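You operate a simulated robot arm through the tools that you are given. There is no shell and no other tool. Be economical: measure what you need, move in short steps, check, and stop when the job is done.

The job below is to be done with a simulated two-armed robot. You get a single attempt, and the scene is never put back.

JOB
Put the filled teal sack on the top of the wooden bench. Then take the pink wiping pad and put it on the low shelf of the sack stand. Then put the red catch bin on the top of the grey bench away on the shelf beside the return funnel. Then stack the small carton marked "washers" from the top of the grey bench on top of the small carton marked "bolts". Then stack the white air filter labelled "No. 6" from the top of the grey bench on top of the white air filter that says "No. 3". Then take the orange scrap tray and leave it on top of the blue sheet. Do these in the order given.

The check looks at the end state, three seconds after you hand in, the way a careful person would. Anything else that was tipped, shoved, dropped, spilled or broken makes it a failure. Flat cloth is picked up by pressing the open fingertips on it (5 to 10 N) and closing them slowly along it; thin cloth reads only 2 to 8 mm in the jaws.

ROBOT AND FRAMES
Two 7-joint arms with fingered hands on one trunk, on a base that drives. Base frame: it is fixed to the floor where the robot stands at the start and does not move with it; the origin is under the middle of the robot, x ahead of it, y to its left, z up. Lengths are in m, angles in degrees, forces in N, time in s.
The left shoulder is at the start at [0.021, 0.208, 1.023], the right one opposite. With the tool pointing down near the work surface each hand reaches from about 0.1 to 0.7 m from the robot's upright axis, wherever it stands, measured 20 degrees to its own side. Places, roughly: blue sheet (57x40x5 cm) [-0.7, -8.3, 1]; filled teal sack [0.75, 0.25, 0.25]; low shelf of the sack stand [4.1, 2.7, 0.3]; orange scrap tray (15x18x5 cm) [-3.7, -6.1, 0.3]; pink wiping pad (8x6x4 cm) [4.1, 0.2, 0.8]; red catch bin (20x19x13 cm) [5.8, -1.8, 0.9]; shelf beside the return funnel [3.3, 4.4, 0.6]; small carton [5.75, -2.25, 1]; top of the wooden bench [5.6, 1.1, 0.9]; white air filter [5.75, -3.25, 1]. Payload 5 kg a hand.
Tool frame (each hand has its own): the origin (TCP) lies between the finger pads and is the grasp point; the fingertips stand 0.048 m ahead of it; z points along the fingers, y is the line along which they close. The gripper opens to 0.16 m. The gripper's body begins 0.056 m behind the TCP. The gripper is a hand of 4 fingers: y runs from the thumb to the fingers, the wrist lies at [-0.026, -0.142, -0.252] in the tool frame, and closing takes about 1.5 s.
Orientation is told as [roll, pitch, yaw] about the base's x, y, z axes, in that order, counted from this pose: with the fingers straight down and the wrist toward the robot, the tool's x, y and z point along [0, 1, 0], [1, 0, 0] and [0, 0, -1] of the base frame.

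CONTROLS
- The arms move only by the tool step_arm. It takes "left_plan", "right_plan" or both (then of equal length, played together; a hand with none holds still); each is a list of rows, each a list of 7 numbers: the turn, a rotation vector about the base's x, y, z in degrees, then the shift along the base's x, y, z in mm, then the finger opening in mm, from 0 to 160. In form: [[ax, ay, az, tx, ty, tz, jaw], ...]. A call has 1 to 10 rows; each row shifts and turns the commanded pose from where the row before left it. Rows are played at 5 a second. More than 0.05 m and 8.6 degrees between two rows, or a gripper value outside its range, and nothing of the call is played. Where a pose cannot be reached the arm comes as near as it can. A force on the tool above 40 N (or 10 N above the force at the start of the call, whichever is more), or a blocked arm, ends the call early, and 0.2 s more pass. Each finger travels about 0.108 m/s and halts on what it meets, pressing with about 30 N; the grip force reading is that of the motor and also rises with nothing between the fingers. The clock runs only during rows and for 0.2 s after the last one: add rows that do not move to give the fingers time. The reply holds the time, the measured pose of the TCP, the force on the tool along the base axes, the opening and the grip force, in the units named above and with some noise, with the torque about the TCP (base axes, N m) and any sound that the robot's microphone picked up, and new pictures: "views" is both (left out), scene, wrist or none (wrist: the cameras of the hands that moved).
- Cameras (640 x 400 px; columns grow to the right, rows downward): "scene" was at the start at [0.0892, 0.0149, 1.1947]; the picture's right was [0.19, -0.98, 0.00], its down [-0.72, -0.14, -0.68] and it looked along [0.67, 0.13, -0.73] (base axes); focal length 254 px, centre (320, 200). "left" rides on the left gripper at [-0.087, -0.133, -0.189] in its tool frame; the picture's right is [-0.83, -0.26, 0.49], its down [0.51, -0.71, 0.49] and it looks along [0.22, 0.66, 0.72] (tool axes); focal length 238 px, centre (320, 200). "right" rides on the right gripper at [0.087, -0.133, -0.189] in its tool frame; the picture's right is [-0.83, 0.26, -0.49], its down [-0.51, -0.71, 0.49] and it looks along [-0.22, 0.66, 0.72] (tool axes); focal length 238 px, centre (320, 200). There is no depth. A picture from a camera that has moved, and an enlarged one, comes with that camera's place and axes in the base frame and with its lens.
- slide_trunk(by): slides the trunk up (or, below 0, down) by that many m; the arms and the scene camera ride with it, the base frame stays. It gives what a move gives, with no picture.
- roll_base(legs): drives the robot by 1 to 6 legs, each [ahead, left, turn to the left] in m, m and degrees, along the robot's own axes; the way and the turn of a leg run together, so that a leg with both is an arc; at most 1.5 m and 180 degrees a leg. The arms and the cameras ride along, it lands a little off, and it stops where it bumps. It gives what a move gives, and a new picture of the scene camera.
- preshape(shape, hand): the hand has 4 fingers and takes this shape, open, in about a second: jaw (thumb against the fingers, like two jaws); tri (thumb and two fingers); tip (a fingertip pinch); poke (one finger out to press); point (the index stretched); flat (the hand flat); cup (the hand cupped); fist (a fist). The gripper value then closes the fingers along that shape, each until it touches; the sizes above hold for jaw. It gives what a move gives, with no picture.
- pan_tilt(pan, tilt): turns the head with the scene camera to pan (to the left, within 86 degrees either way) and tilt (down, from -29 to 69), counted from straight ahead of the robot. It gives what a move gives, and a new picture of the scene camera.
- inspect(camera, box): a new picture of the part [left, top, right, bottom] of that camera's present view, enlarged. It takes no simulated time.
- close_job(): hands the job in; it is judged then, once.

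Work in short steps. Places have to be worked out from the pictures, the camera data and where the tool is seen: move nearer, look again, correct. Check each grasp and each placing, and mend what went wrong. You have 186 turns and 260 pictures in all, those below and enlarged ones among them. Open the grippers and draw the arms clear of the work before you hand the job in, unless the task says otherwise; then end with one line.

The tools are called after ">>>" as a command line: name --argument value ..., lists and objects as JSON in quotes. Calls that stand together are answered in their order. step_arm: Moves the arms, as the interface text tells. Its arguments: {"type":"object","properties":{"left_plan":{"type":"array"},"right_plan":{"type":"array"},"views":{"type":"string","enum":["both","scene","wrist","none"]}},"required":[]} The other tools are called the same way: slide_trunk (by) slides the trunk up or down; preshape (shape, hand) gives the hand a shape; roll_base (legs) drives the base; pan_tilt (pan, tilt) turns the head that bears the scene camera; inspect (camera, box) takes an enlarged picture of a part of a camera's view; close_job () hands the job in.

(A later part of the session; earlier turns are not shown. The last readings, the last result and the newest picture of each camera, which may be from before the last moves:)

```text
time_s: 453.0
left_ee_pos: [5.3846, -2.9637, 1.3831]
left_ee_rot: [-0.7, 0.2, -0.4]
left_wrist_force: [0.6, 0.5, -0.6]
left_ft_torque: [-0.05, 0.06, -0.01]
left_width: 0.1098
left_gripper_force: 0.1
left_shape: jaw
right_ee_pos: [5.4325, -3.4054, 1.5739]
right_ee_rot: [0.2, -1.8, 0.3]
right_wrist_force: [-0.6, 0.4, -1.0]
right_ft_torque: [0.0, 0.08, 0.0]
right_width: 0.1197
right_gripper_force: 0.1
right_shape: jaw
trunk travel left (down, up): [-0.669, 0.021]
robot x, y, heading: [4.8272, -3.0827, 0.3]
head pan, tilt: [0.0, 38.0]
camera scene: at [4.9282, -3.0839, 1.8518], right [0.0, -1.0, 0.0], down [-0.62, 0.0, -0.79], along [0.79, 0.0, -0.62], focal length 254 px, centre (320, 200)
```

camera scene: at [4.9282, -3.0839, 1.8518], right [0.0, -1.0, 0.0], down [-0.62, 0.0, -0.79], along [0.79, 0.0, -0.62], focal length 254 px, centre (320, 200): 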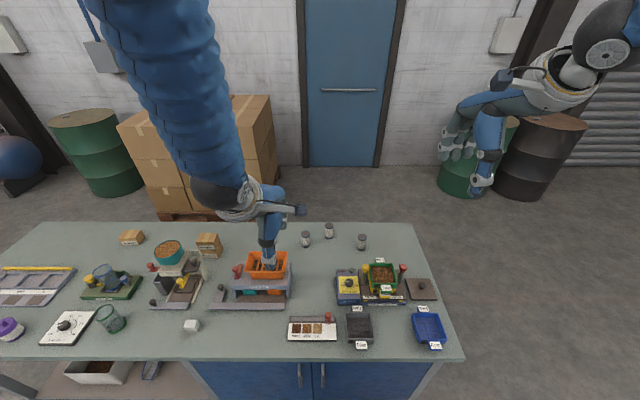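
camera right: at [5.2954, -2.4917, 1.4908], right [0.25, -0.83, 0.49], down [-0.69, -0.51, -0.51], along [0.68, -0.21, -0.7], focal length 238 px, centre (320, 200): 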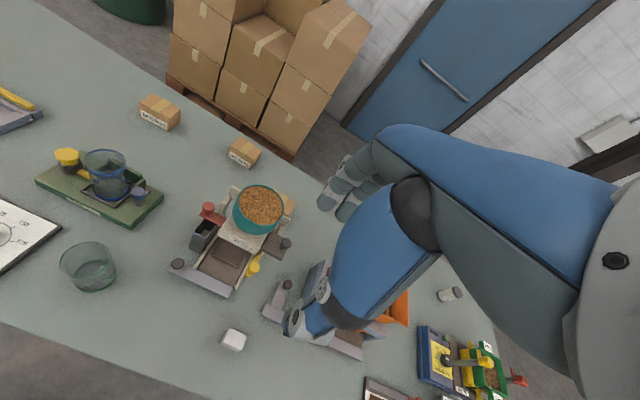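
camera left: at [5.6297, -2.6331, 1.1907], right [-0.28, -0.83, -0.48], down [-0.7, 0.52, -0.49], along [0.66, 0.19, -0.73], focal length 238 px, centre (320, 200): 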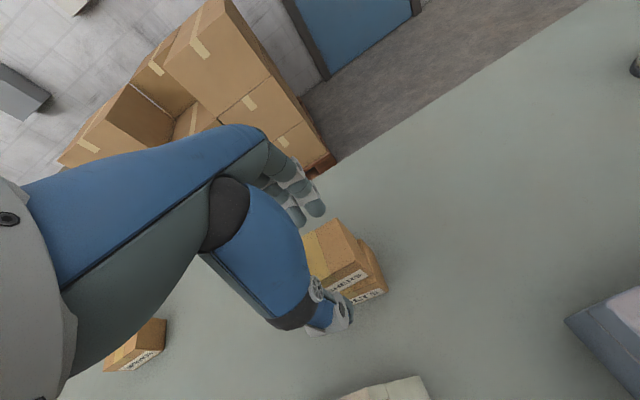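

Freed. To read the other two filters' labels I go right and look back from there.

>>> roll_base --legs '[[0, -0.8, 0]]'

>>> pan_tilt --pan 32 --tilt 35

```text
time_s: 457.2
left_ee_pos: [5.3951, -3.7287, 1.3826]
left_ee_rot: [-0.7, 0.2, 1.2]
left_wrist_force: [-0.2, 0.6, -0.1]
left_ft_torque: [-0.03, 0.0, 0.02]
left_width: 0.11
left_gripper_force: 0.1
left_shape: jaw
right_ee_pos: [5.454, -4.1685, 1.5741]
right_ee_rot: [0.2, -1.8, 2.0]
right_wrist_force: [-0.1, 0.1, 0.2]
right_ft_torque: [-0.02, 0.0, 0.0]
right_width: 0.12
right_gripper_force: 0.1
right_shape: jaw
trunk travel left (down, up): [-0.669, 0.021]
robot x, y, heading: [4.8433, -3.8634, 1.6]
head pan, tilt: [0.0, 38.0]
camera scene: at [4.9413, -3.8615, 1.8519], right [0.03, -1.0, 0.0], down [-0.62, -0.02, -0.79], along [0.79, 0.03, -0.62], focal length 254 px, centre (320, 200)
```

scene: 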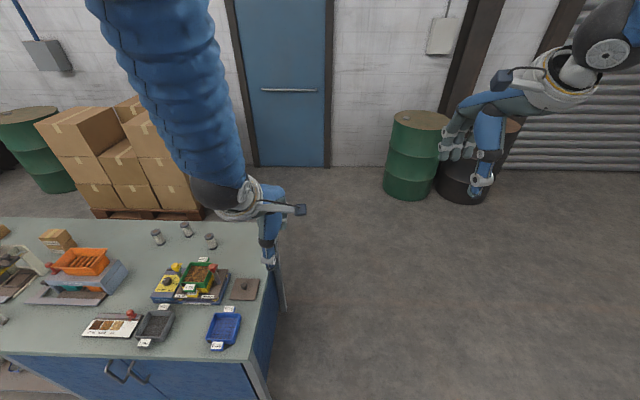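

```text
time_s: 458.1
left_ee_pos: [5.3943, -3.7289, 1.3824]
left_ee_rot: [-0.6, 0.2, 1.1]
left_wrist_force: [1.0, 0.3, -0.6]
left_ft_torque: [0.01, 0.04, 0.03]
left_width: 0.11
left_gripper_force: 0.1
left_shape: jaw
right_ee_pos: [5.4543, -4.1698, 1.5741]
right_ee_rot: [0.2, -1.8, 2.0]
right_wrist_force: [0.0, 0.6, -0.2]
right_ft_torque: [0.0, 0.02, 0.02]
right_width: 0.1199
right_gripper_force: 0.1
right_shape: jaw
trunk travel left (down, up): [-0.669, 0.021]
robot x, y, heading: [4.8437, -3.864, 1.9]
head pan, tilt: [32.0, 35.0]
camera scene: at [4.9282, -3.8161, 1.8564], right [0.56, -0.83, 0.0], down [-0.48, -0.32, -0.82], along [0.68, 0.46, -0.57], focal length 254 px, centre (320, 200)
```

scene: 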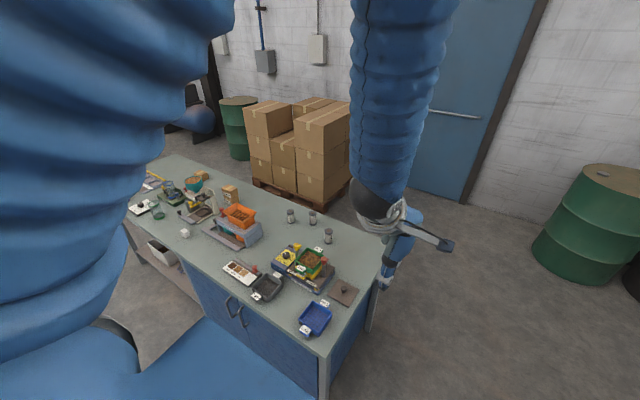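

>>> inspect --camera "scene" --box '[280, 200, 340, 250]'

```text
8.00 times, centred on (310, 225) of scene
camera zoom: at [4.9282, -3.8161, 1.8564], right [0.56, -0.83, 0.0], down [-0.48, -0.32, -0.82], along [0.68, 0.46, -0.57], focal length 2036 px, centre (400, 0)
```

zoom: 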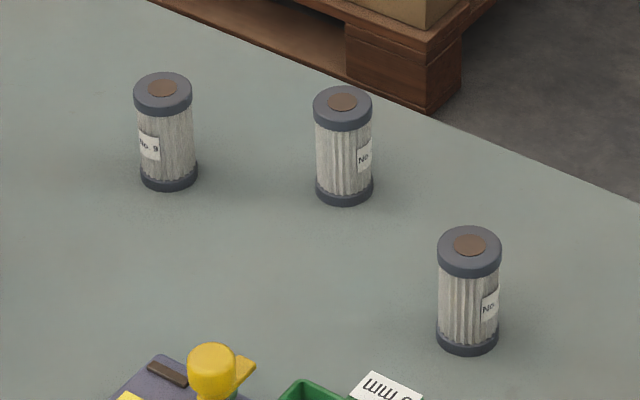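

The labels of the middle and right filters face right. I drive round the bench's right end and look at them from there.

>>> roll_base --legs '[[0, -0.4, 0], [0.75, 0, 0]]'

>>> pan_tilt --pan 75 --tilt 40

```text
time_s: 464.3
left_ee_pos: [6.1568, -4.0815, 1.3844]
left_ee_rot: [-0.6, 0.2, 2.4]
left_wrist_force: [0.0, -0.3, 0.7]
left_ft_torque: [-0.03, -0.02, 0.0]
left_width: 0.1097
left_gripper_force: 0.0
left_shape: jaw
right_ee_pos: [6.227, -4.5201, 1.5751]
right_ee_rot: [0.2, -1.8, 3.2]
right_wrist_force: [-0.1, 0.0, -0.4]
right_ft_torque: [0.01, -0.02, 0.0]
right_width: 0.1199
right_gripper_force: 0.1
right_shape: jaw
trunk travel left (down, up): [-0.669, 0.021]
robot x, y, heading: [5.6122, -4.2316, 3.1]
head pan, tilt: [32.0, 35.0]
camera scene: at [5.6929, -4.1794, 1.8565], right [0.57, -0.82, 0.0], down [-0.47, -0.33, -0.82], along [0.67, 0.47, -0.57], focal length 254 px, centre (320, 200)
```

scene: 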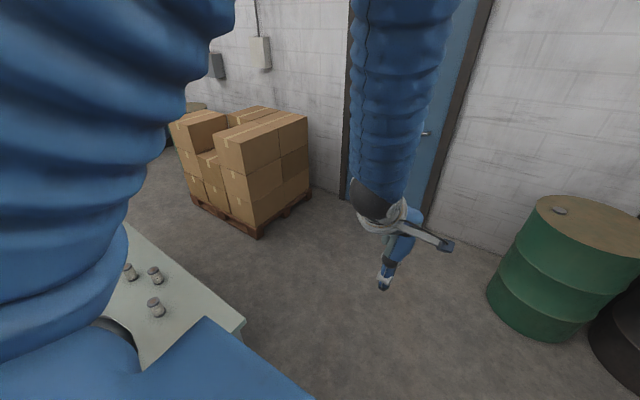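

```text
time_s: 465.4
left_ee_pos: [6.1578, -4.0809, 1.3827]
left_ee_rot: [-0.5, 0.2, 2.4]
left_wrist_force: [0.0, -0.1, 1.1]
left_ft_torque: [0.02, -0.01, 0.0]
left_width: 0.1099
left_gripper_force: 0.0
left_shape: jaw
right_ee_pos: [6.2265, -4.5216, 1.5734]
right_ee_rot: [0.2, -1.8, 3.1]
right_wrist_force: [-0.4, 0.4, 0.3]
right_ft_torque: [-0.03, -0.02, 0.01]
right_width: 0.1198
right_gripper_force: 0.0
right_shape: jaw
trunk travel left (down, up): [-0.669, 0.021]
robot x, y, heading: [5.6113, -4.2261, 3.4]
head pan, tilt: [75.0, 40.0]
camera scene: at [5.6388, -4.1468, 1.8489], right [0.98, -0.21, 0.0], down [-0.13, -0.63, -0.77], along [0.16, 0.75, -0.64], focal length 254 px, centre (320, 200)
```

scene: 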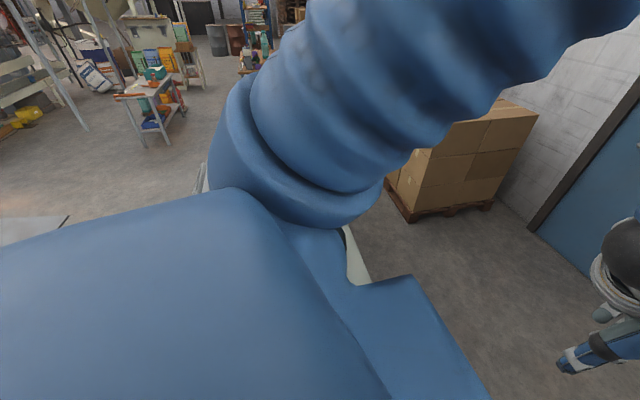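

My shoulder is in the way here; I pan back to 35° where the filters were visible and zoom.

>>> pan_tilt --pan 28 --tilt 42

>>> inspect --camera "scene" --box '[90, 190, 190, 290]'

```text
time_s: 466.6
left_ee_pos: [6.1578, -4.0822, 1.3832]
left_ee_rot: [-0.6, 0.3, 2.4]
left_wrist_force: [0.3, -0.2, -0.9]
left_ft_torque: [0.0, 0.01, 0.01]
left_width: 0.11
left_gripper_force: 0.0
left_shape: jaw
right_ee_pos: [6.228, -4.5216, 1.5744]
right_ee_rot: [0.1, -1.8, 3.2]
right_wrist_force: [-1.0, 0.6, 0.5]
right_ft_torque: [0.01, 0.0, -0.01]
right_width: 0.1198
right_gripper_force: 0.0
right_shape: jaw
trunk travel left (down, up): [-0.669, 0.021]
robot x, y, heading: [5.6101, -4.2317, 3.1]
head pan, tilt: [28.0, 42.0]
camera scene: at [5.6932, -4.1868, 1.846], right [0.52, -0.86, 0.0], down [-0.57, -0.35, -0.74], along [0.64, 0.38, -0.67], focal length 254 px, centre (320, 200)
```

scene: 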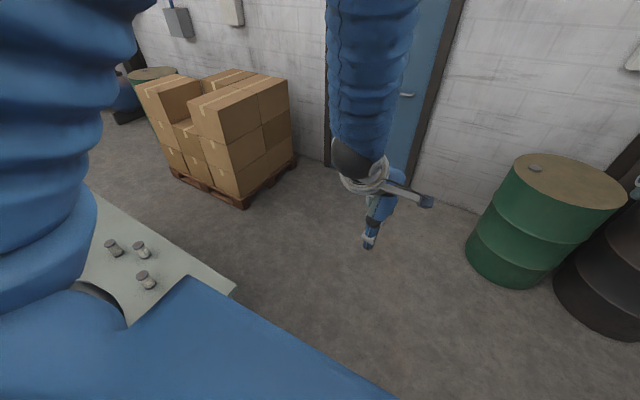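

```text
4.00 times, centred on (140, 240) of scene
camera zoom: at [5.6932, -4.1868, 1.846], right [0.52, -0.86, 0.0], down [-0.57, -0.35, -0.74], along [0.64, 0.38, -0.67], focal length 1018 px, centre (1040, 40)
```

zoom: 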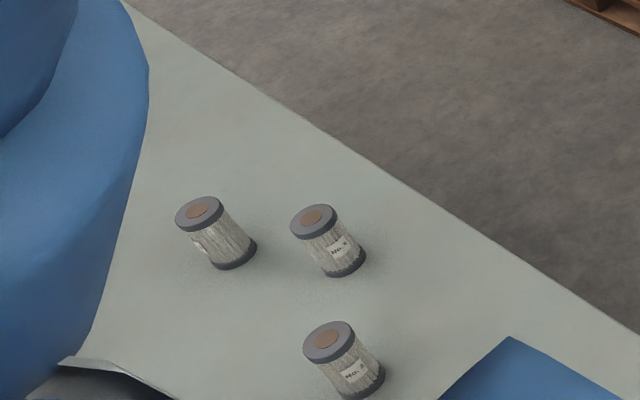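

>>> inspect --camera "scene" --box '[132, 236, 162, 256]'

>>> inspect --camera "scene" --box '[135, 268, 165, 292]'

```text
16.00 times, centred on (147, 246) of scene
camera zoom: at [5.6932, -4.1868, 1.846], right [0.52, -0.86, 0.0], down [-0.57, -0.35, -0.74], along [0.64, 0.38, -0.67], focal length 4072 px, centre (3088, -536)
```

zoom: 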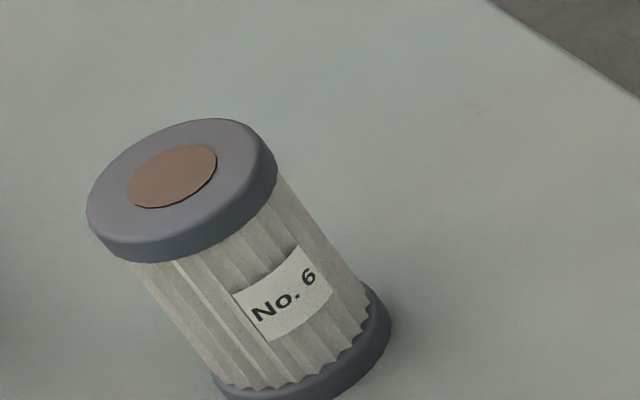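

```text
16.00 times, centred on (150, 280) of scene
camera zoom: at [5.6932, -4.1868, 1.846], right [0.52, -0.86, 0.0], down [-0.57, -0.35, -0.74], along [0.64, 0.38, -0.67], focal length 4072 px, centre (3040, -1080)
```

zoom: 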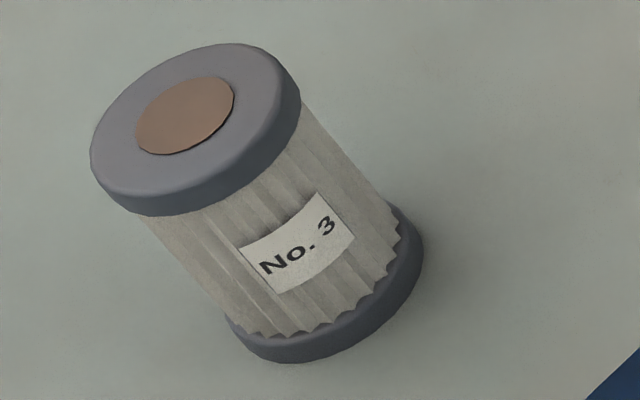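

So the middle filter is No. 6 (about [5.84,-3.13]) and the right one No. 3 (about [5.76,-3.28]); the left is a decoy. I return to the bench front for the right hand.

>>> roll_base --legs '[[-0.75, 0, 0], [0, 1.2, -3.1]]'

>>> pan_tilt --pan 0 --tilt 42

```text
time_s: 476.4
left_ee_pos: [5.3723, -2.9218, 1.3819]
left_ee_rot: [-0.6, 0.2, 0.3]
left_wrist_force: [0.5, -0.4, -0.3]
left_ft_torque: [0.02, 0.01, 0.02]
left_width: 0.1099
left_gripper_force: 0.0
left_shape: jaw
right_ee_pos: [5.4229, -3.3624, 1.5748]
right_ee_rot: [0.2, -1.8, 0.9]
right_wrist_force: [0.0, 0.8, 0.2]
right_ft_torque: [0.05, -0.02, 0.02]
right_width: 0.1203
right_gripper_force: 0.0
right_shape: jaw
trunk travel left (down, up): [-0.669, 0.021]
robot x, y, heading: [4.8199, -3.0514, 1.2]
head pan, tilt: [28.0, 42.0]
camera scene: at [4.9031, -3.0081, 1.846], right [0.48, -0.88, 0.0], down [-0.59, -0.32, -0.74], along [0.65, 0.36, -0.67], focal length 254 px, centre (320, 200)
```

scene: 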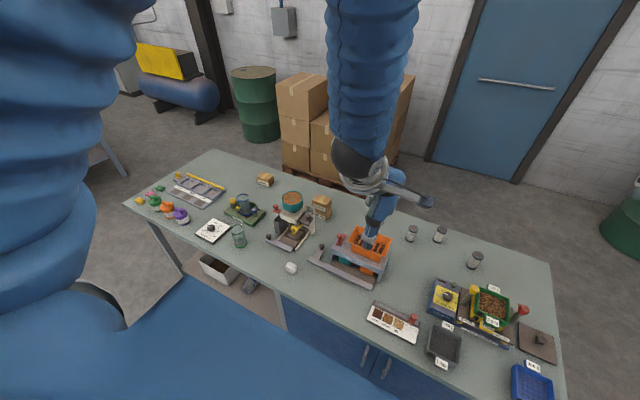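

```text
time_s: 477.3
left_ee_pos: [5.3719, -2.9212, 1.3836]
left_ee_rot: [-0.6, 0.2, 0.2]
left_wrist_force: [-0.3, -0.3, -0.6]
left_ft_torque: [0.01, -0.04, 0.03]
left_width: 0.1099
left_gripper_force: 0.0
left_shape: jaw
right_ee_pos: [5.4237, -3.3628, 1.5738]
right_ee_rot: [0.2, -1.8, 0.9]
right_wrist_force: [-0.4, -0.4, -0.3]
right_ft_torque: [0.01, 0.01, 0.0]
right_width: 0.1202
right_gripper_force: 0.1
right_shape: jaw
trunk travel left (down, up): [-0.669, 0.021]
robot x, y, heading: [4.8196, -3.0476, 0.9]
head pan, tilt: [0.0, 42.0]
camera scene: at [4.9134, -3.0464, 1.8459], right [0.01, -1.0, 0.0], down [-0.67, -0.01, -0.74], along [0.74, 0.01, -0.67], focal length 254 px, centre (320, 200)
```

scene: 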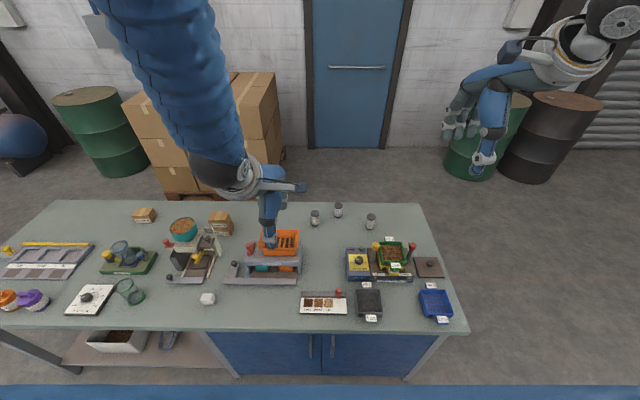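

I lift the left hand away and bring the right hand towards No. 6.

>>> step_arm --left_plan '[[0, 0, 0, 0, 0, 30, 110], [0, 0, 0, 0, 0, 30, 110], [0, 0, 0, 0, 0, 30, 110], [0, 0, 0, 0, 0, 30, 110], [0, 0, 0, 0, 0, 30, 110], [0, 0, 0, 0, 0, 30, 110], [0, 0, 0, 0, 0, 20, 110], [0, 0, 0, 0, 0, 0, 110], [0, 0, 0, 0, 0, 0, 110], [0, 0, 0, 0, 0, 0, 110]]' --right_plan '[[0, 0, 0, 36, 20, -26, 110], [0, 0, 0, 36, 20, -26, 110], [0, 0, 0, 36, 20, -26, 110], [0, 0, 0, 36, 20, -26, 110], [0, 0, 0, 36, 20, -26, 110], [0, 0, 0, 36, 20, -26, 110], [0, 0, 0, 36, 20, -26, 110], [0, 0, 0, 36, 20, -26, 110], [0, 0, 0, 36, 20, -26, 110], [0, 0, 0, 30, 20, -26, 110]]' --views "wrist"

```text
time_s: 479.5
left_ee_pos: [5.3751, -2.9171, 1.5834]
left_ee_rot: [-0.7, 0.3, 0.2]
left_wrist_force: [0.6, 0.6, 0.4]
left_ft_torque: [-0.12, 0.07, -0.03]
left_width: 0.1099
left_gripper_force: 0.0
left_shape: jaw
left hand out of reach, approached as far as the arm can: row 6
right_ee_pos: [5.7828, -3.156, 1.309]
right_ee_rot: [0.1, -1.8, 1.0]
right_wrist_force: [1.3, -0.8, -0.1]
right_ft_torque: [-0.01, 0.17, 0.02]
right_width: 0.1105
right_gripper_force: 0.0
right_shape: jaw
trunk travel left (down, up): [-0.669, 0.021]
robot x, y, heading: [4.8204, -3.0457, 0.7]
head pan, tilt: [0.0, 42.0]
camera right: at [5.6424, -3.0741, 1.4949], right [0.26, -0.83, 0.49], down [-0.69, -0.52, -0.51], along [0.68, -0.21, -0.7], focal length 238 px, centre (320, 200)
camera left: at [5.2431, -3.0026, 1.7744], right [-0.26, -0.84, -0.47], down [-0.71, 0.5, -0.49], along [0.65, 0.21, -0.73], focal length 238 px, centre (320, 200)
```

right: 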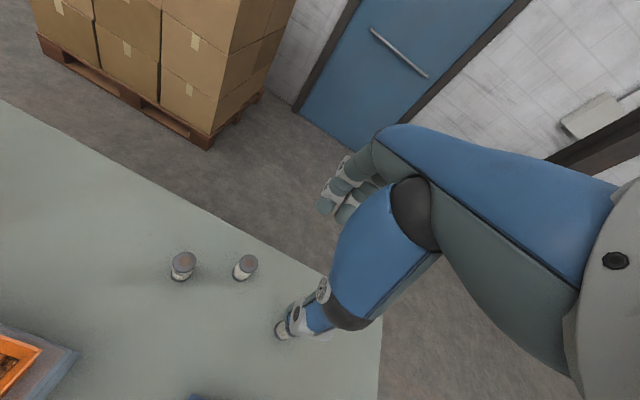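
left: 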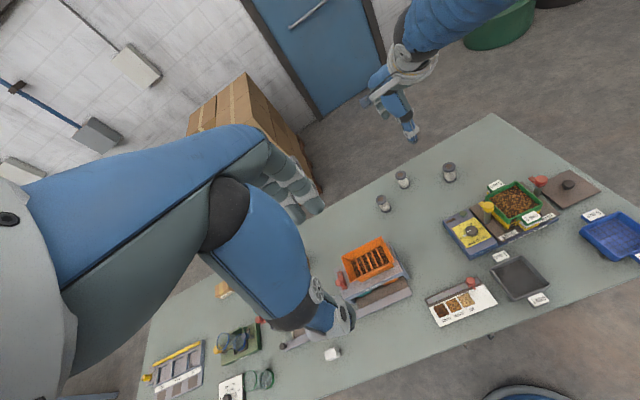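

The right wrist puts No. 6 at about (5.86,-3.13). I bring the base 0.1 m closer to keep the arm bent, then lower above the filter.

>>> roll_base --legs '[[0.1, 0, -0.8]]'

>>> step_arm --right_plan '[[0, 0, 0, -15, 12, -40, 90], [0, 0, 0, -10, 12, -40, 90], [0, 0, 0, 0, 0, -45, 90], [0, 0, 0, 0, 0, -45, 90], [0, 0, 0, 0, 0, -45, 90], [0, 0, 0, 0, 0, -45, 90], [0, 0, 0, 0, 0, 0, 90]]'

>>> inspect --camera "scene" --box '[290, 170, 410, 260]'

```text
time_s: 480.7
left_ee_pos: [5.4696, -2.9273, 1.586]
left_ee_rot: [-0.7, 0.0, -0.7]
left_wrist_force: [-1.5, 0.7, 0.5]
left_ft_torque: [-0.05, -0.14, 0.02]
left_width: 0.1099
left_gripper_force: 0.0
left_shape: jaw
right_ee_pos: [5.8722, -3.173, 1.3144]
right_ee_rot: [0.1, -2.0, 0.0]
right_wrist_force: [-1.0, 0.5, 0.5]
right_ft_torque: [-0.06, -0.12, -0.01]
right_width: 0.1105
right_gripper_force: 0.1
right_shape: jaw
trunk travel left (down, up): [-0.669, 0.021]
robot x, y, heading: [4.919, -3.0432, -0.1]
head pan, tilt: [0.0, 42.0]
camera scene: at [5.0071, -3.0453, 1.8463], right [0.0, -1.0, 0.0], down [-0.67, 0.0, -0.74], along [0.74, 0.0, -0.67], focal length 254 px, centre (320, 200)
```

scene: 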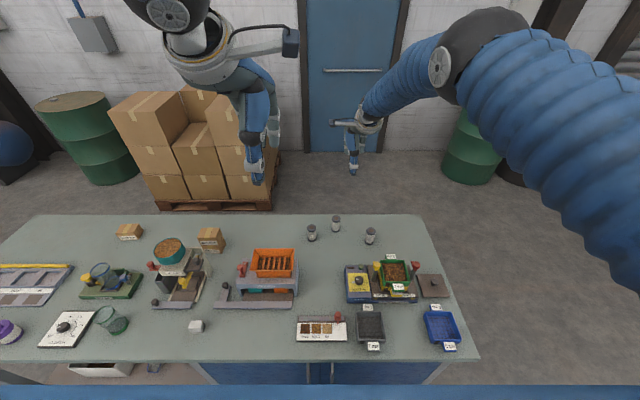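

```text
time_s: 482.3
left_ee_pos: [5.4717, -2.9283, 1.5857]
left_ee_rot: [-0.7, 0.3, -0.8]
left_wrist_force: [-0.9, 0.6, 0.3]
left_ft_torque: [-0.03, -0.06, 0.03]
left_width: 0.1098
left_gripper_force: 0.0
left_shape: jaw
right_ee_pos: [5.8482, -3.1501, 1.0524]
right_ee_rot: [0.2, -1.8, 0.0]
right_wrist_force: [-0.8, -0.1, -1.4]
right_ft_torque: [0.07, -0.17, -0.01]
right_width: 0.0899
right_gripper_force: 0.0
right_shape: jaw
trunk travel left (down, up): [-0.669, 0.021]
robot x, y, heading: [4.913, -3.0463, -0.2]
head pan, tilt: [0.0, 42.0]
camera scene: at [5.0104, -3.0461, 1.8461], right [0.0, -1.0, 0.0], down [-0.67, 0.0, -0.74], along [0.74, 0.0, -0.67], focal length 254 px, centre (320, 200)
camera right: at [5.7105, -3.0648, 1.2371], right [0.24, -0.84, 0.49], down [-0.69, -0.5, -0.51], along [0.68, -0.22, -0.7], focal length 238 px, centre (320, 200)
```

scene: 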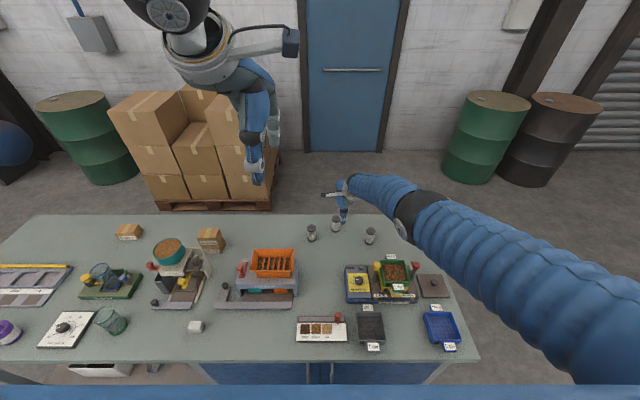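
right: 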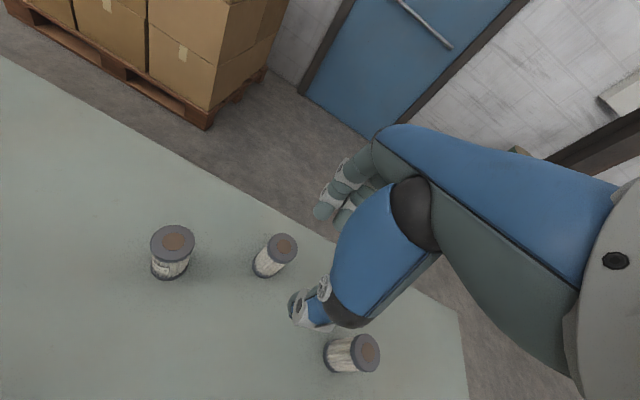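

```text
4.44 times, centred on (350, 215) of scene
camera zoom: at [5.0104, -3.0461, 1.8461], right [0.0, -1.0, 0.0], down [-0.67, 0.0, -0.74], along [0.74, 0.0, -0.67], focal length 1131 px, centre (187, 133)
```

zoom: 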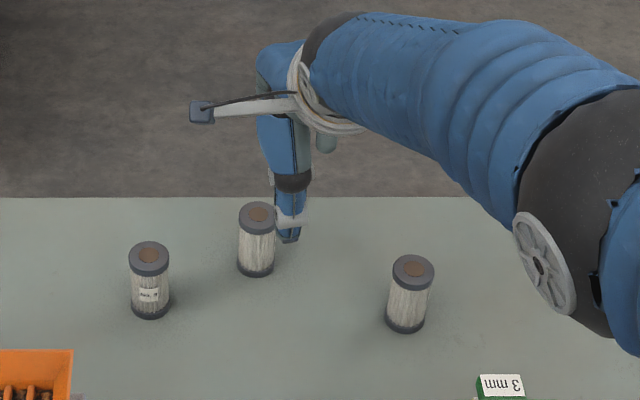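

Comparing both cameras and the visible thumb, No. 6 is at about (5.864,-3.121). I shift over it and lower.

>>> step_arm --right_plan '[[0, 0, 0, 8, 15, 0, 90], [0, 0, 0, 8, 14, 0, 90], [0, 0, 0, 0, 0, -30, 90], [0, 0, 0, 0, 0, 0, 90]]' --views "wrist"

>>> inspect --camera "scene" --box '[310, 180, 390, 240]'

```text
time_s: 483.3
left_ee_pos: [5.4736, -2.9277, 1.5848]
left_ee_rot: [-0.7, 0.2, -0.7]
left_wrist_force: [0.3, 0.7, -0.9]
left_ft_torque: [-0.07, 0.02, 0.01]
left_width: 0.1102
left_gripper_force: 0.0
left_shape: jaw
right_ee_pos: [5.8361, -3.1307, 1.0288]
right_ee_rot: [0.0, -1.9, 0.0]
right_wrist_force: [-0.7, -0.5, -0.9]
right_ft_torque: [0.0, -0.06, 0.01]
right_width: 0.0903
right_gripper_force: 0.1
right_shape: jaw
right hand out of reach, approached as far as the arm can: row 1, 2, 3
trunk travel left (down, up): [-0.669, 0.021]
robot x, y, heading: [4.9166, -3.0477, -0.3]
head pan, tilt: [0.0, 42.0]
camera right: at [5.6987, -3.0452, 1.2149], right [0.24, -0.84, 0.49], down [-0.69, -0.5, -0.51], along [0.68, -0.22, -0.7], focal length 238 px, centre (320, 200)
```

right: 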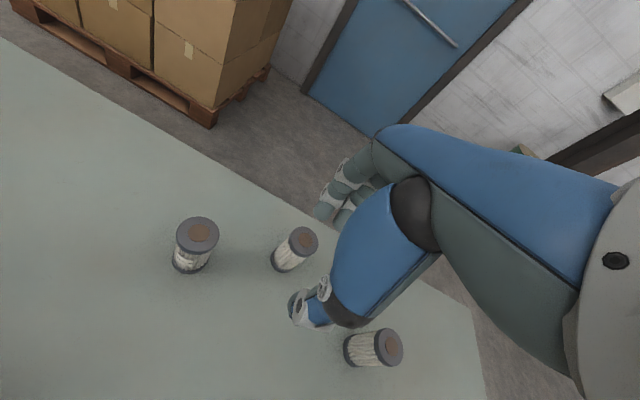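

```text
6.67 times, centred on (350, 210) of scene
camera zoom: at [5.0124, -3.0458, 1.8459], right [0.0, -1.0, 0.0], down [-0.67, 0.0, -0.74], along [0.74, 0.0, -0.67], focal length 1696 px, centre (120, 133)
```

zoom: 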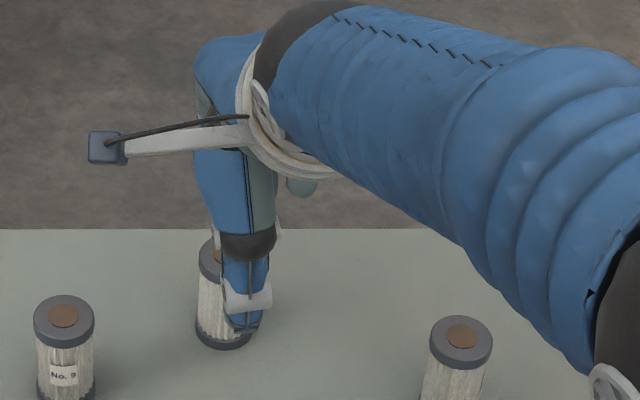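

The arm is at its limit because the trunk is too high. I raise the hand with the arm and lower the trunk by the same amount.

>>> step_arm --right_plan '[[0, 0, 0, 0, 0, 45, 90], [0, 0, 0, 0, 0, 45, 90], [0, 0, 0, 0, 0, 45, 90], [0, 0, 0, 0, 0, 45, 90], [0, 0, 0, 0, 0, 45, 90], [0, 0, 0, 0, 0, 45, 90], [0, 0, 0, 0, 0, 0, 90]]' --views "none"

>>> slide_trunk --by -0.25

>>> inspect --camera "right" --box '[200, 180, 440, 400]'

```text
time_s: 484.9
left_ee_pos: [5.4733, -2.929, 1.5846]
left_ee_rot: [-0.7, 0.3, -0.7]
left_wrist_force: [0.7, 1.1, -0.1]
left_ft_torque: [0.02, 0.05, -0.03]
left_width: 0.11
left_gripper_force: 0.0
left_shape: jaw
right_ee_pos: [5.8374, -3.1314, 1.2994]
right_ee_rot: [0.2, -1.8, 0.0]
right_wrist_force: [0.1, 0.0, 0.7]
right_ft_torque: [0.02, 0.02, 0.06]
right_width: 0.0899
right_gripper_force: 0.1
right_shape: jaw
trunk travel left (down, up): [-0.669, 0.021]
robot x, y, heading: [4.9128, -3.0478, -0.1]
head pan, tilt: [0.0, 42.0]
```

```text
time_s: 487.5
left_ee_pos: [5.4736, -2.9289, 1.3346]
left_ee_rot: [-0.7, 0.3, -0.7]
left_wrist_force: [-0.8, 0.3, -0.6]
left_ft_torque: [-0.01, -0.02, 0.03]
left_width: 0.1101
left_gripper_force: 0.1
left_shape: jaw
right_ee_pos: [5.8365, -3.132, 1.0498]
right_ee_rot: [0.2, -1.9, 0.0]
right_wrist_force: [0.6, -0.3, -0.8]
right_ft_torque: [0.01, 0.01, -0.03]
right_width: 0.09
right_gripper_force: 0.0
right_shape: jaw
trunk travel left (down, up): [-0.419, 0.271]
robot x, y, heading: [4.9193, -3.0478, -0.2]
head pan, tilt: [0.0, 42.0]
```

```text
1.82 times, centred on (320, 290) of right
camera zoom: at [5.6985, -3.0466, 1.2349], right [0.24, -0.84, 0.49], down [-0.69, -0.5, -0.52], along [0.68, -0.22, -0.7], focal length 433 px, centre (320, 36)
```

zoom: 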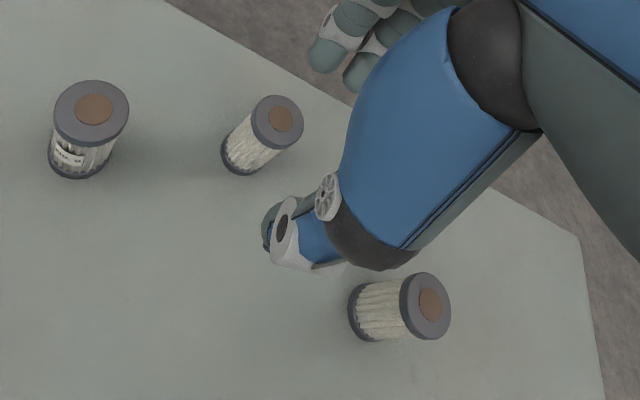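

No. 6 top is at (5.865,-3.123) and No. 3 at about (5.785,-3.27). I centre over No. 6 and go down to grip its upper part.

>>> step_arm --right_plan '[[0, 0, 0, 14, 5, 0, 90], [0, 0, 0, 14, 4, 0, 90], [0, 0, 0, 0, 0, -20, 90], [0, 0, 0, 0, 0, 0, 90]]' --views "wrist"

>>> inspect --camera "scene" --box '[310, 130, 390, 190]'

```text
time_s: 488.5
left_ee_pos: [5.4726, -2.9288, 1.3349]
left_ee_rot: [-0.6, 0.2, -0.7]
left_wrist_force: [-0.1, -0.5, 0.2]
left_ft_torque: [-0.01, -0.03, -0.01]
left_width: 0.11
left_gripper_force: 0.1
left_shape: jaw
right_ee_pos: [5.865, -3.1213, 1.03]
right_ee_rot: [0.3, -1.9, 0.0]
right_wrist_force: [-0.3, 0.1, -1.2]
right_ft_torque: [-0.03, -0.01, 0.0]
right_width: 0.0897
right_gripper_force: 0.1
right_shape: jaw
trunk travel left (down, up): [-0.419, 0.271]
robot x, y, heading: [4.9152, -3.0462, -0.1]
head pan, tilt: [0.0, 42.0]
camera right: at [5.7263, -3.0362, 1.2145], right [0.24, -0.84, 0.49], down [-0.69, -0.5, -0.52], along [0.68, -0.22, -0.7], focal length 238 px, centre (320, 200)
```

right: 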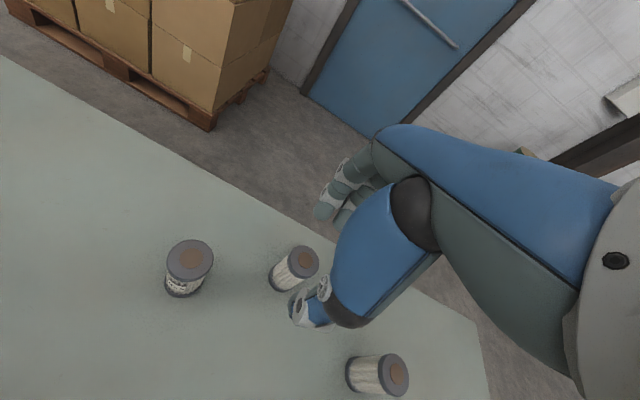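

```text
6.67 times, centred on (350, 160) of scene
camera zoom: at [5.0113, -3.0464, 1.596], right [0.0, -1.0, 0.0], down [-0.67, 0.0, -0.74], along [0.74, 0.0, -0.67], focal length 1696 px, centre (120, 467)
```

zoom: 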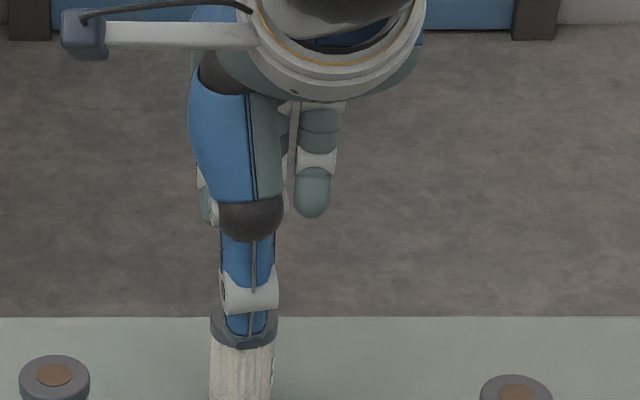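

Thumb and filter are lined up. I descend 60 mm and close gently.

>>> step_arm --right_plan '[[0, 0, 0, 0, 3, -30, 90], [0, 0, 0, 0, 0, -30, 90], [0, 0, 0, 0, 0, 0, 70], [0, 0, 0, 0, 0, 0, 55], [0, 0, 0, 0, 0, 0, 42], [0, 0, 0, 0, 0, 0, 32], [0, 0, 0, 0, 0, 0, 25], [0, 0, 0, 0, 0, 0, 25]]' --views "wrist"

>>> inspect --camera "scene" --box '[310, 140, 390, 200]'

```text
time_s: 490.3
left_ee_pos: [5.4732, -2.9281, 1.3362]
left_ee_rot: [-0.6, 0.2, -0.6]
left_wrist_force: [0.5, 0.6, -0.3]
left_ft_torque: [0.0, 0.0, 0.0]
left_width: 0.1097
left_gripper_force: 0.0
left_shape: jaw
right_ee_pos: [5.8654, -3.1187, 0.9687]
right_ee_rot: [0.2, -1.8, 0.0]
right_wrist_force: [0.5, -0.3, 0.7]
right_ft_torque: [-0.03, 0.02, 0.0]
right_width: 0.0336
right_gripper_force: 29.4
right_shape: jaw
trunk travel left (down, up): [-0.419, 0.271]
robot x, y, heading: [4.9181, -3.0457, -0.2]
head pan, tilt: [0.0, 42.0]
camera right: at [5.727, -3.0326, 1.1539], right [0.24, -0.84, 0.49], down [-0.69, -0.5, -0.51], along [0.68, -0.22, -0.7], focal length 238 px, centre (320, 200)
```

right: 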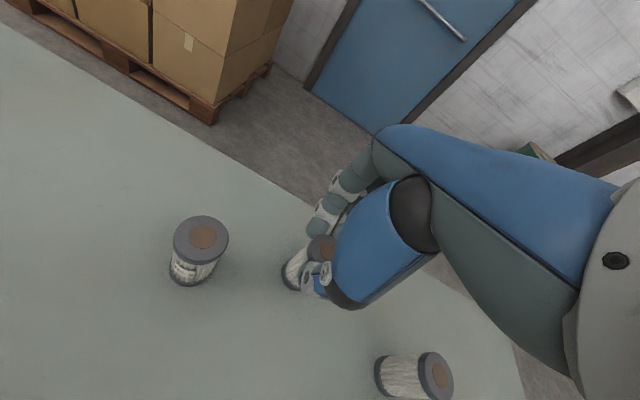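

```text
6.67 times, centred on (350, 170) of scene
camera zoom: at [5.0119, -3.0465, 1.5959], right [0.0, -1.0, 0.0], down [-0.67, 0.0, -0.74], along [0.74, 0.0, -0.67], focal length 1696 px, centre (120, 400)
```

zoom: 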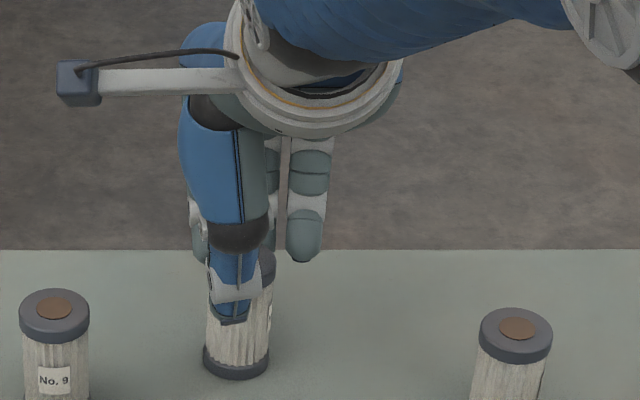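

Gripped at 34 mm, filter upright. I lift it.

>>> step_arm --right_plan '[[0, 0, 0, 0, 0, 20, 25], [0, 0, 0, 0, 0, 40, 25], [0, 0, 0, 0, 0, 40, 25], [0, 0, 0, 0, 0, 40, 25], [0, 0, 0, 0, 0, 0, 25]]' --views "wrist"

>>> inspect --camera "scene" --box '[310, 110, 410, 190]'

```text
time_s: 491.5
left_ee_pos: [5.4735, -2.9282, 1.3345]
left_ee_rot: [-0.6, 0.3, -0.7]
left_wrist_force: [1.2, 0.2, -0.4]
left_ft_torque: [0.02, 0.03, -0.04]
left_width: 0.11
left_gripper_force: 0.0
left_shape: jaw
right_ee_pos: [5.8648, -3.1201, 1.1072]
right_ee_rot: [0.1, -1.9, 0.0]
right_wrist_force: [0.1, 0.2, -1.2]
right_ft_torque: [0.03, 0.07, 0.04]
right_width: 0.0333
right_gripper_force: 30.2
right_shape: jaw
trunk travel left (down, up): [-0.419, 0.271]
robot x, y, heading: [4.9126, -3.0494, -0.2]
head pan, tilt: [0.0, 42.0]
camera right: at [5.726, -3.0352, 1.2926], right [0.24, -0.84, 0.49], down [-0.69, -0.5, -0.51], along [0.68, -0.22, -0.7], focal length 238 px, centre (320, 200)
```

right: 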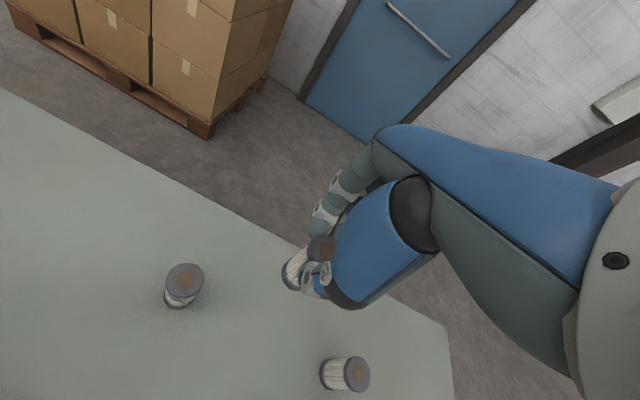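

```text
5.00 times, centred on (360, 150) of scene
camera zoom: at [5.0131, -3.0468, 1.5958], right [0.0, -1.0, 0.0], down [-0.67, 0.0, -0.74], along [0.74, 0.0, -0.67], focal length 1272 px, centre (120, 450)
```

zoom: 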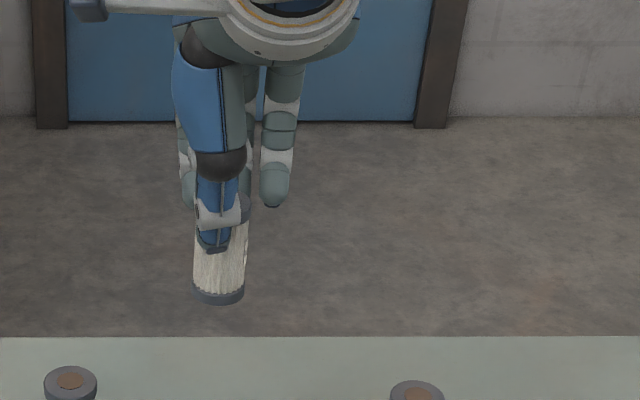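

Held. I carry it over No. 3 and compare positions before lowering.

>>> step_arm --right_plan '[[0, 0, 0, -20, -38, 0, 25], [0, 0, 0, -20, -38, 0, 25], [0, 0, 0, -20, -38, 0, 25], [0, 0, 0, -17, -34, 0, 25], [0, 0, 0, 0, 0, 0, 25]]' --views "wrist"

>>> inspect --camera "right" --box '[250, 200, 370, 320]'

>>> inspect --camera "scene" --box '[330, 110, 430, 210]'

```text
time_s: 492.7
left_ee_pos: [5.473, -2.9267, 1.3349]
left_ee_rot: [-0.7, 0.3, -0.7]
left_wrist_force: [0.5, 0.8, 0.3]
left_ft_torque: [-0.08, 0.06, -0.02]
left_width: 0.11
left_gripper_force: 0.1
left_shape: jaw
right_ee_pos: [5.7909, -3.2669, 1.1079]
right_ee_rot: [0.1, -1.8, 0.1]
right_wrist_force: [0.9, 0.9, 0.3]
right_ft_torque: [-0.07, 0.07, -0.04]
right_width: 0.033
right_gripper_force: 29.9
right_shape: jaw
trunk travel left (down, up): [-0.419, 0.271]
robot x, y, heading: [4.9158, -3.0449, -0.3]
head pan, tilt: [0.0, 42.0]
camera right: at [5.6518, -3.1815, 1.2928], right [0.24, -0.84, 0.49], down [-0.69, -0.51, -0.51], along [0.68, -0.22, -0.7], focal length 238 px, centre (320, 200)
```

right: 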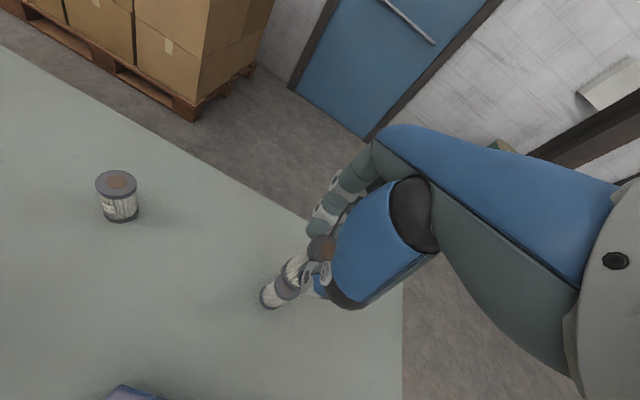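

```text
3.33 times, centred on (310, 260) of right
camera zoom: at [5.6518, -3.1815, 1.2928], right [0.24, -0.84, 0.49], down [-0.69, -0.51, -0.51], along [0.68, -0.22, -0.7], focal length 794 px, centre (353, 0)
```

zoom: 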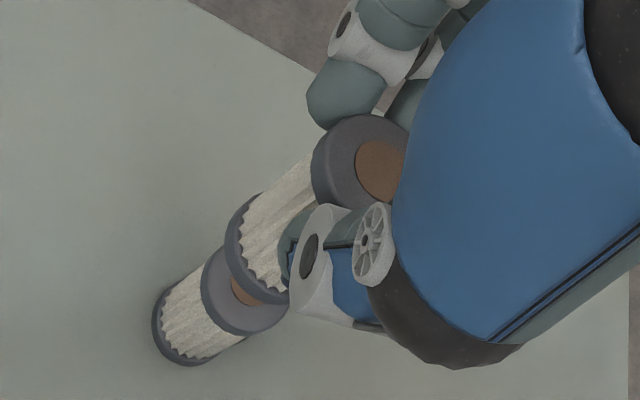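

```text
4.00 times, centred on (380, 160) of scene
camera zoom: at [5.0126, -3.0449, 1.5959], right [0.0, -1.0, 0.0], down [-0.67, 0.0, -0.74], along [0.74, 0.0, -0.67], focal length 1018 px, centre (80, 360)
```

zoom: 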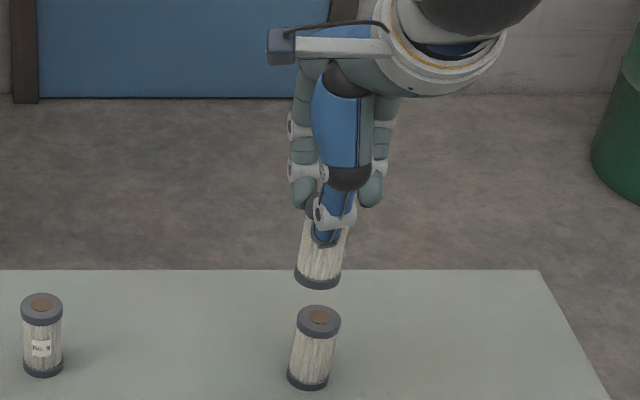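

Wrist and scene cameras say No. 3 is about 12 mm further and 16 mm to the right of the held filter. I correct and re-check.

>>> step_arm --right_plan '[[0, 0, 0, 12, -16, 0, 25], [0, 0, 0, 0, 0, -20, 25], [0, 0, 0, 0, 0, 0, 25]]' --views "none"

>>> inspect --camera "right" --box '[250, 200, 370, 320]'

>>> inspect --camera "scene" --box '[350, 130, 430, 210]'

```text
time_s: 493.5
left_ee_pos: [5.4719, -2.9297, 1.3354]
left_ee_rot: [-0.7, 0.2, -0.6]
left_wrist_force: [-0.3, -1.4, -0.3]
left_ft_torque: [0.05, -0.05, 0.0]
left_width: 0.1101
left_gripper_force: 0.1
left_shape: jaw
right_ee_pos: [5.8016, -3.2816, 1.0898]
right_ee_rot: [0.2, -1.9, -0.1]
right_wrist_force: [0.0, 0.3, 0.0]
right_ft_torque: [0.07, 0.0, 0.01]
right_width: 0.0332
right_gripper_force: 30.4
right_shape: jaw
trunk travel left (down, up): [-0.419, 0.271]
robot x, y, heading: [4.9156, -3.0439, 0.1]
head pan, tilt: [0.0, 42.0]
```

```text
3.33 times, centred on (310, 260) of right
camera zoom: at [5.6625, -3.1969, 1.2747], right [0.24, -0.84, 0.49], down [-0.69, -0.5, -0.52], along [0.68, -0.22, -0.7], focal length 794 px, centre (353, 0)
```

zoom: 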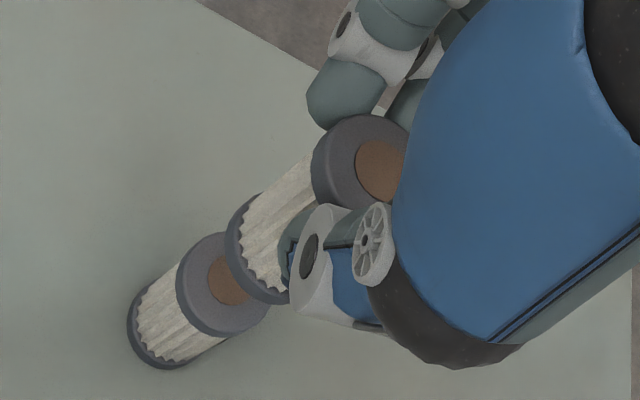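

```text
5.00 times, centred on (390, 170) of scene
camera zoom: at [5.011, -3.0472, 1.596], right [0.0, -1.0, 0.0], down [-0.67, 0.0, -0.74], along [0.74, 0.0, -0.67], focal length 1272 px, centre (-30, 350)
```

zoom: 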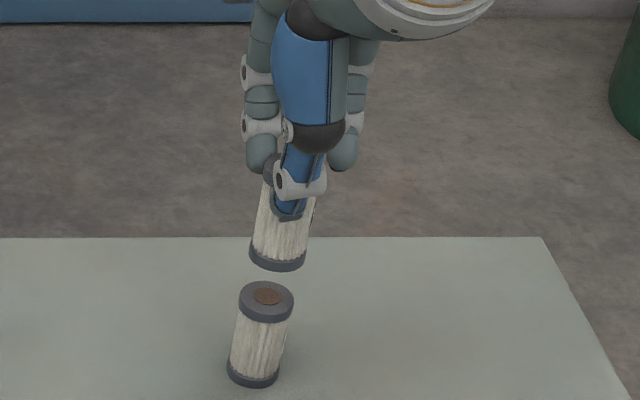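

Aligned within a few mm. I lower slowly onto No. 3.

>>> step_arm --right_plan '[[0, 0, 0, 3, -3, -10, 25], [0, 0, 0, 0, 0, -10, 25], [0, 0, 0, 0, 0, 0, 25]]' --views "none"

>>> step_arm --right_plan '[[0, 0, 0, 0, 0, -5, 25], [0, 0, 0, 0, 0, -4, 25], [0, 0, 0, 0, 0, 0, 25]]' --views "none"

>>> inspect --camera "right" --box '[250, 200, 370, 320]'

>>> inspect --camera "scene" --box '[350, 150, 410, 210]'

```text
time_s: 494.3
left_ee_pos: [5.4736, -2.9301, 1.3346]
left_ee_rot: [-0.6, 0.2, -0.7]
left_wrist_force: [0.9, 0.7, 0.3]
left_ft_torque: [0.0, -0.02, 0.03]
left_width: 0.1102
left_gripper_force: 0.1
left_shape: jaw
right_ee_pos: [5.803, -3.2846, 1.0674]
right_ee_rot: [0.2, -1.8, 0.0]
right_wrist_force: [-0.4, -0.5, -0.5]
right_ft_torque: [-0.01, -0.02, 0.04]
right_width: 0.033
right_gripper_force: 29.7
right_shape: jaw
trunk travel left (down, up): [-0.419, 0.271]
robot x, y, heading: [4.9172, -3.0486, -0.3]
head pan, tilt: [0.0, 42.0]
```

```text
time_s: 495.1
left_ee_pos: [5.4736, -2.9291, 1.3343]
left_ee_rot: [-0.6, 0.2, -0.7]
left_wrist_force: [0.2, -0.6, 0.0]
left_ft_torque: [-0.03, 0.01, 0.01]
left_width: 0.11
left_gripper_force: 0.1
left_shape: jaw
right_ee_pos: [5.8036, -3.2858, 1.0588]
right_ee_rot: [0.3, -1.9, 0.1]
right_wrist_force: [-0.5, -0.5, 0.3]
right_ft_torque: [0.0, 0.01, -0.03]
right_width: 0.0333
right_gripper_force: 29.6
right_shape: jaw
trunk travel left (down, up): [-0.419, 0.271]
robot x, y, heading: [4.9168, -3.0449, 0.0]
head pan, tilt: [0.0, 42.0]
```

```text
3.33 times, centred on (310, 260) of right
camera zoom: at [5.6655, -3.2008, 1.2445], right [0.24, -0.84, 0.49], down [-0.69, -0.5, -0.52], along [0.68, -0.22, -0.7], focal length 794 px, centre (353, 0)
```

zoom: 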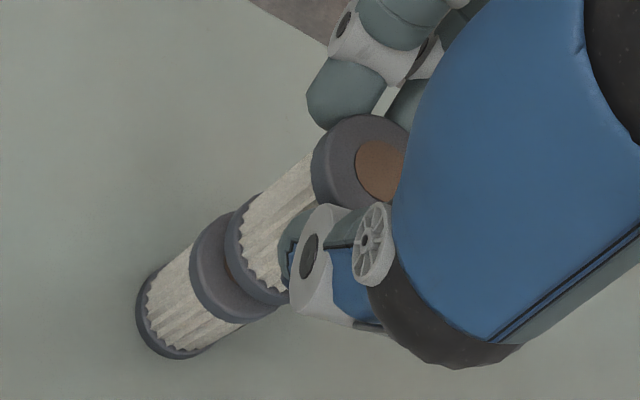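

```text
6.67 times, centred on (380, 180) of scene
camera zoom: at [5.0119, -3.0466, 1.5959], right [0.0, -1.0, 0.0], down [-0.67, 0.0, -0.74], along [0.74, 0.0, -0.67], focal length 1696 px, centre (-80, 333)
```

zoom: 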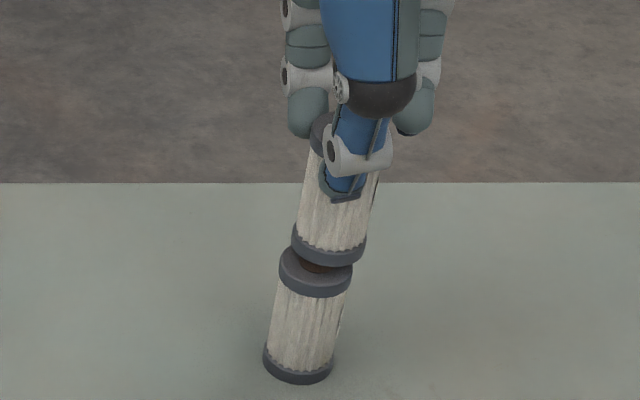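

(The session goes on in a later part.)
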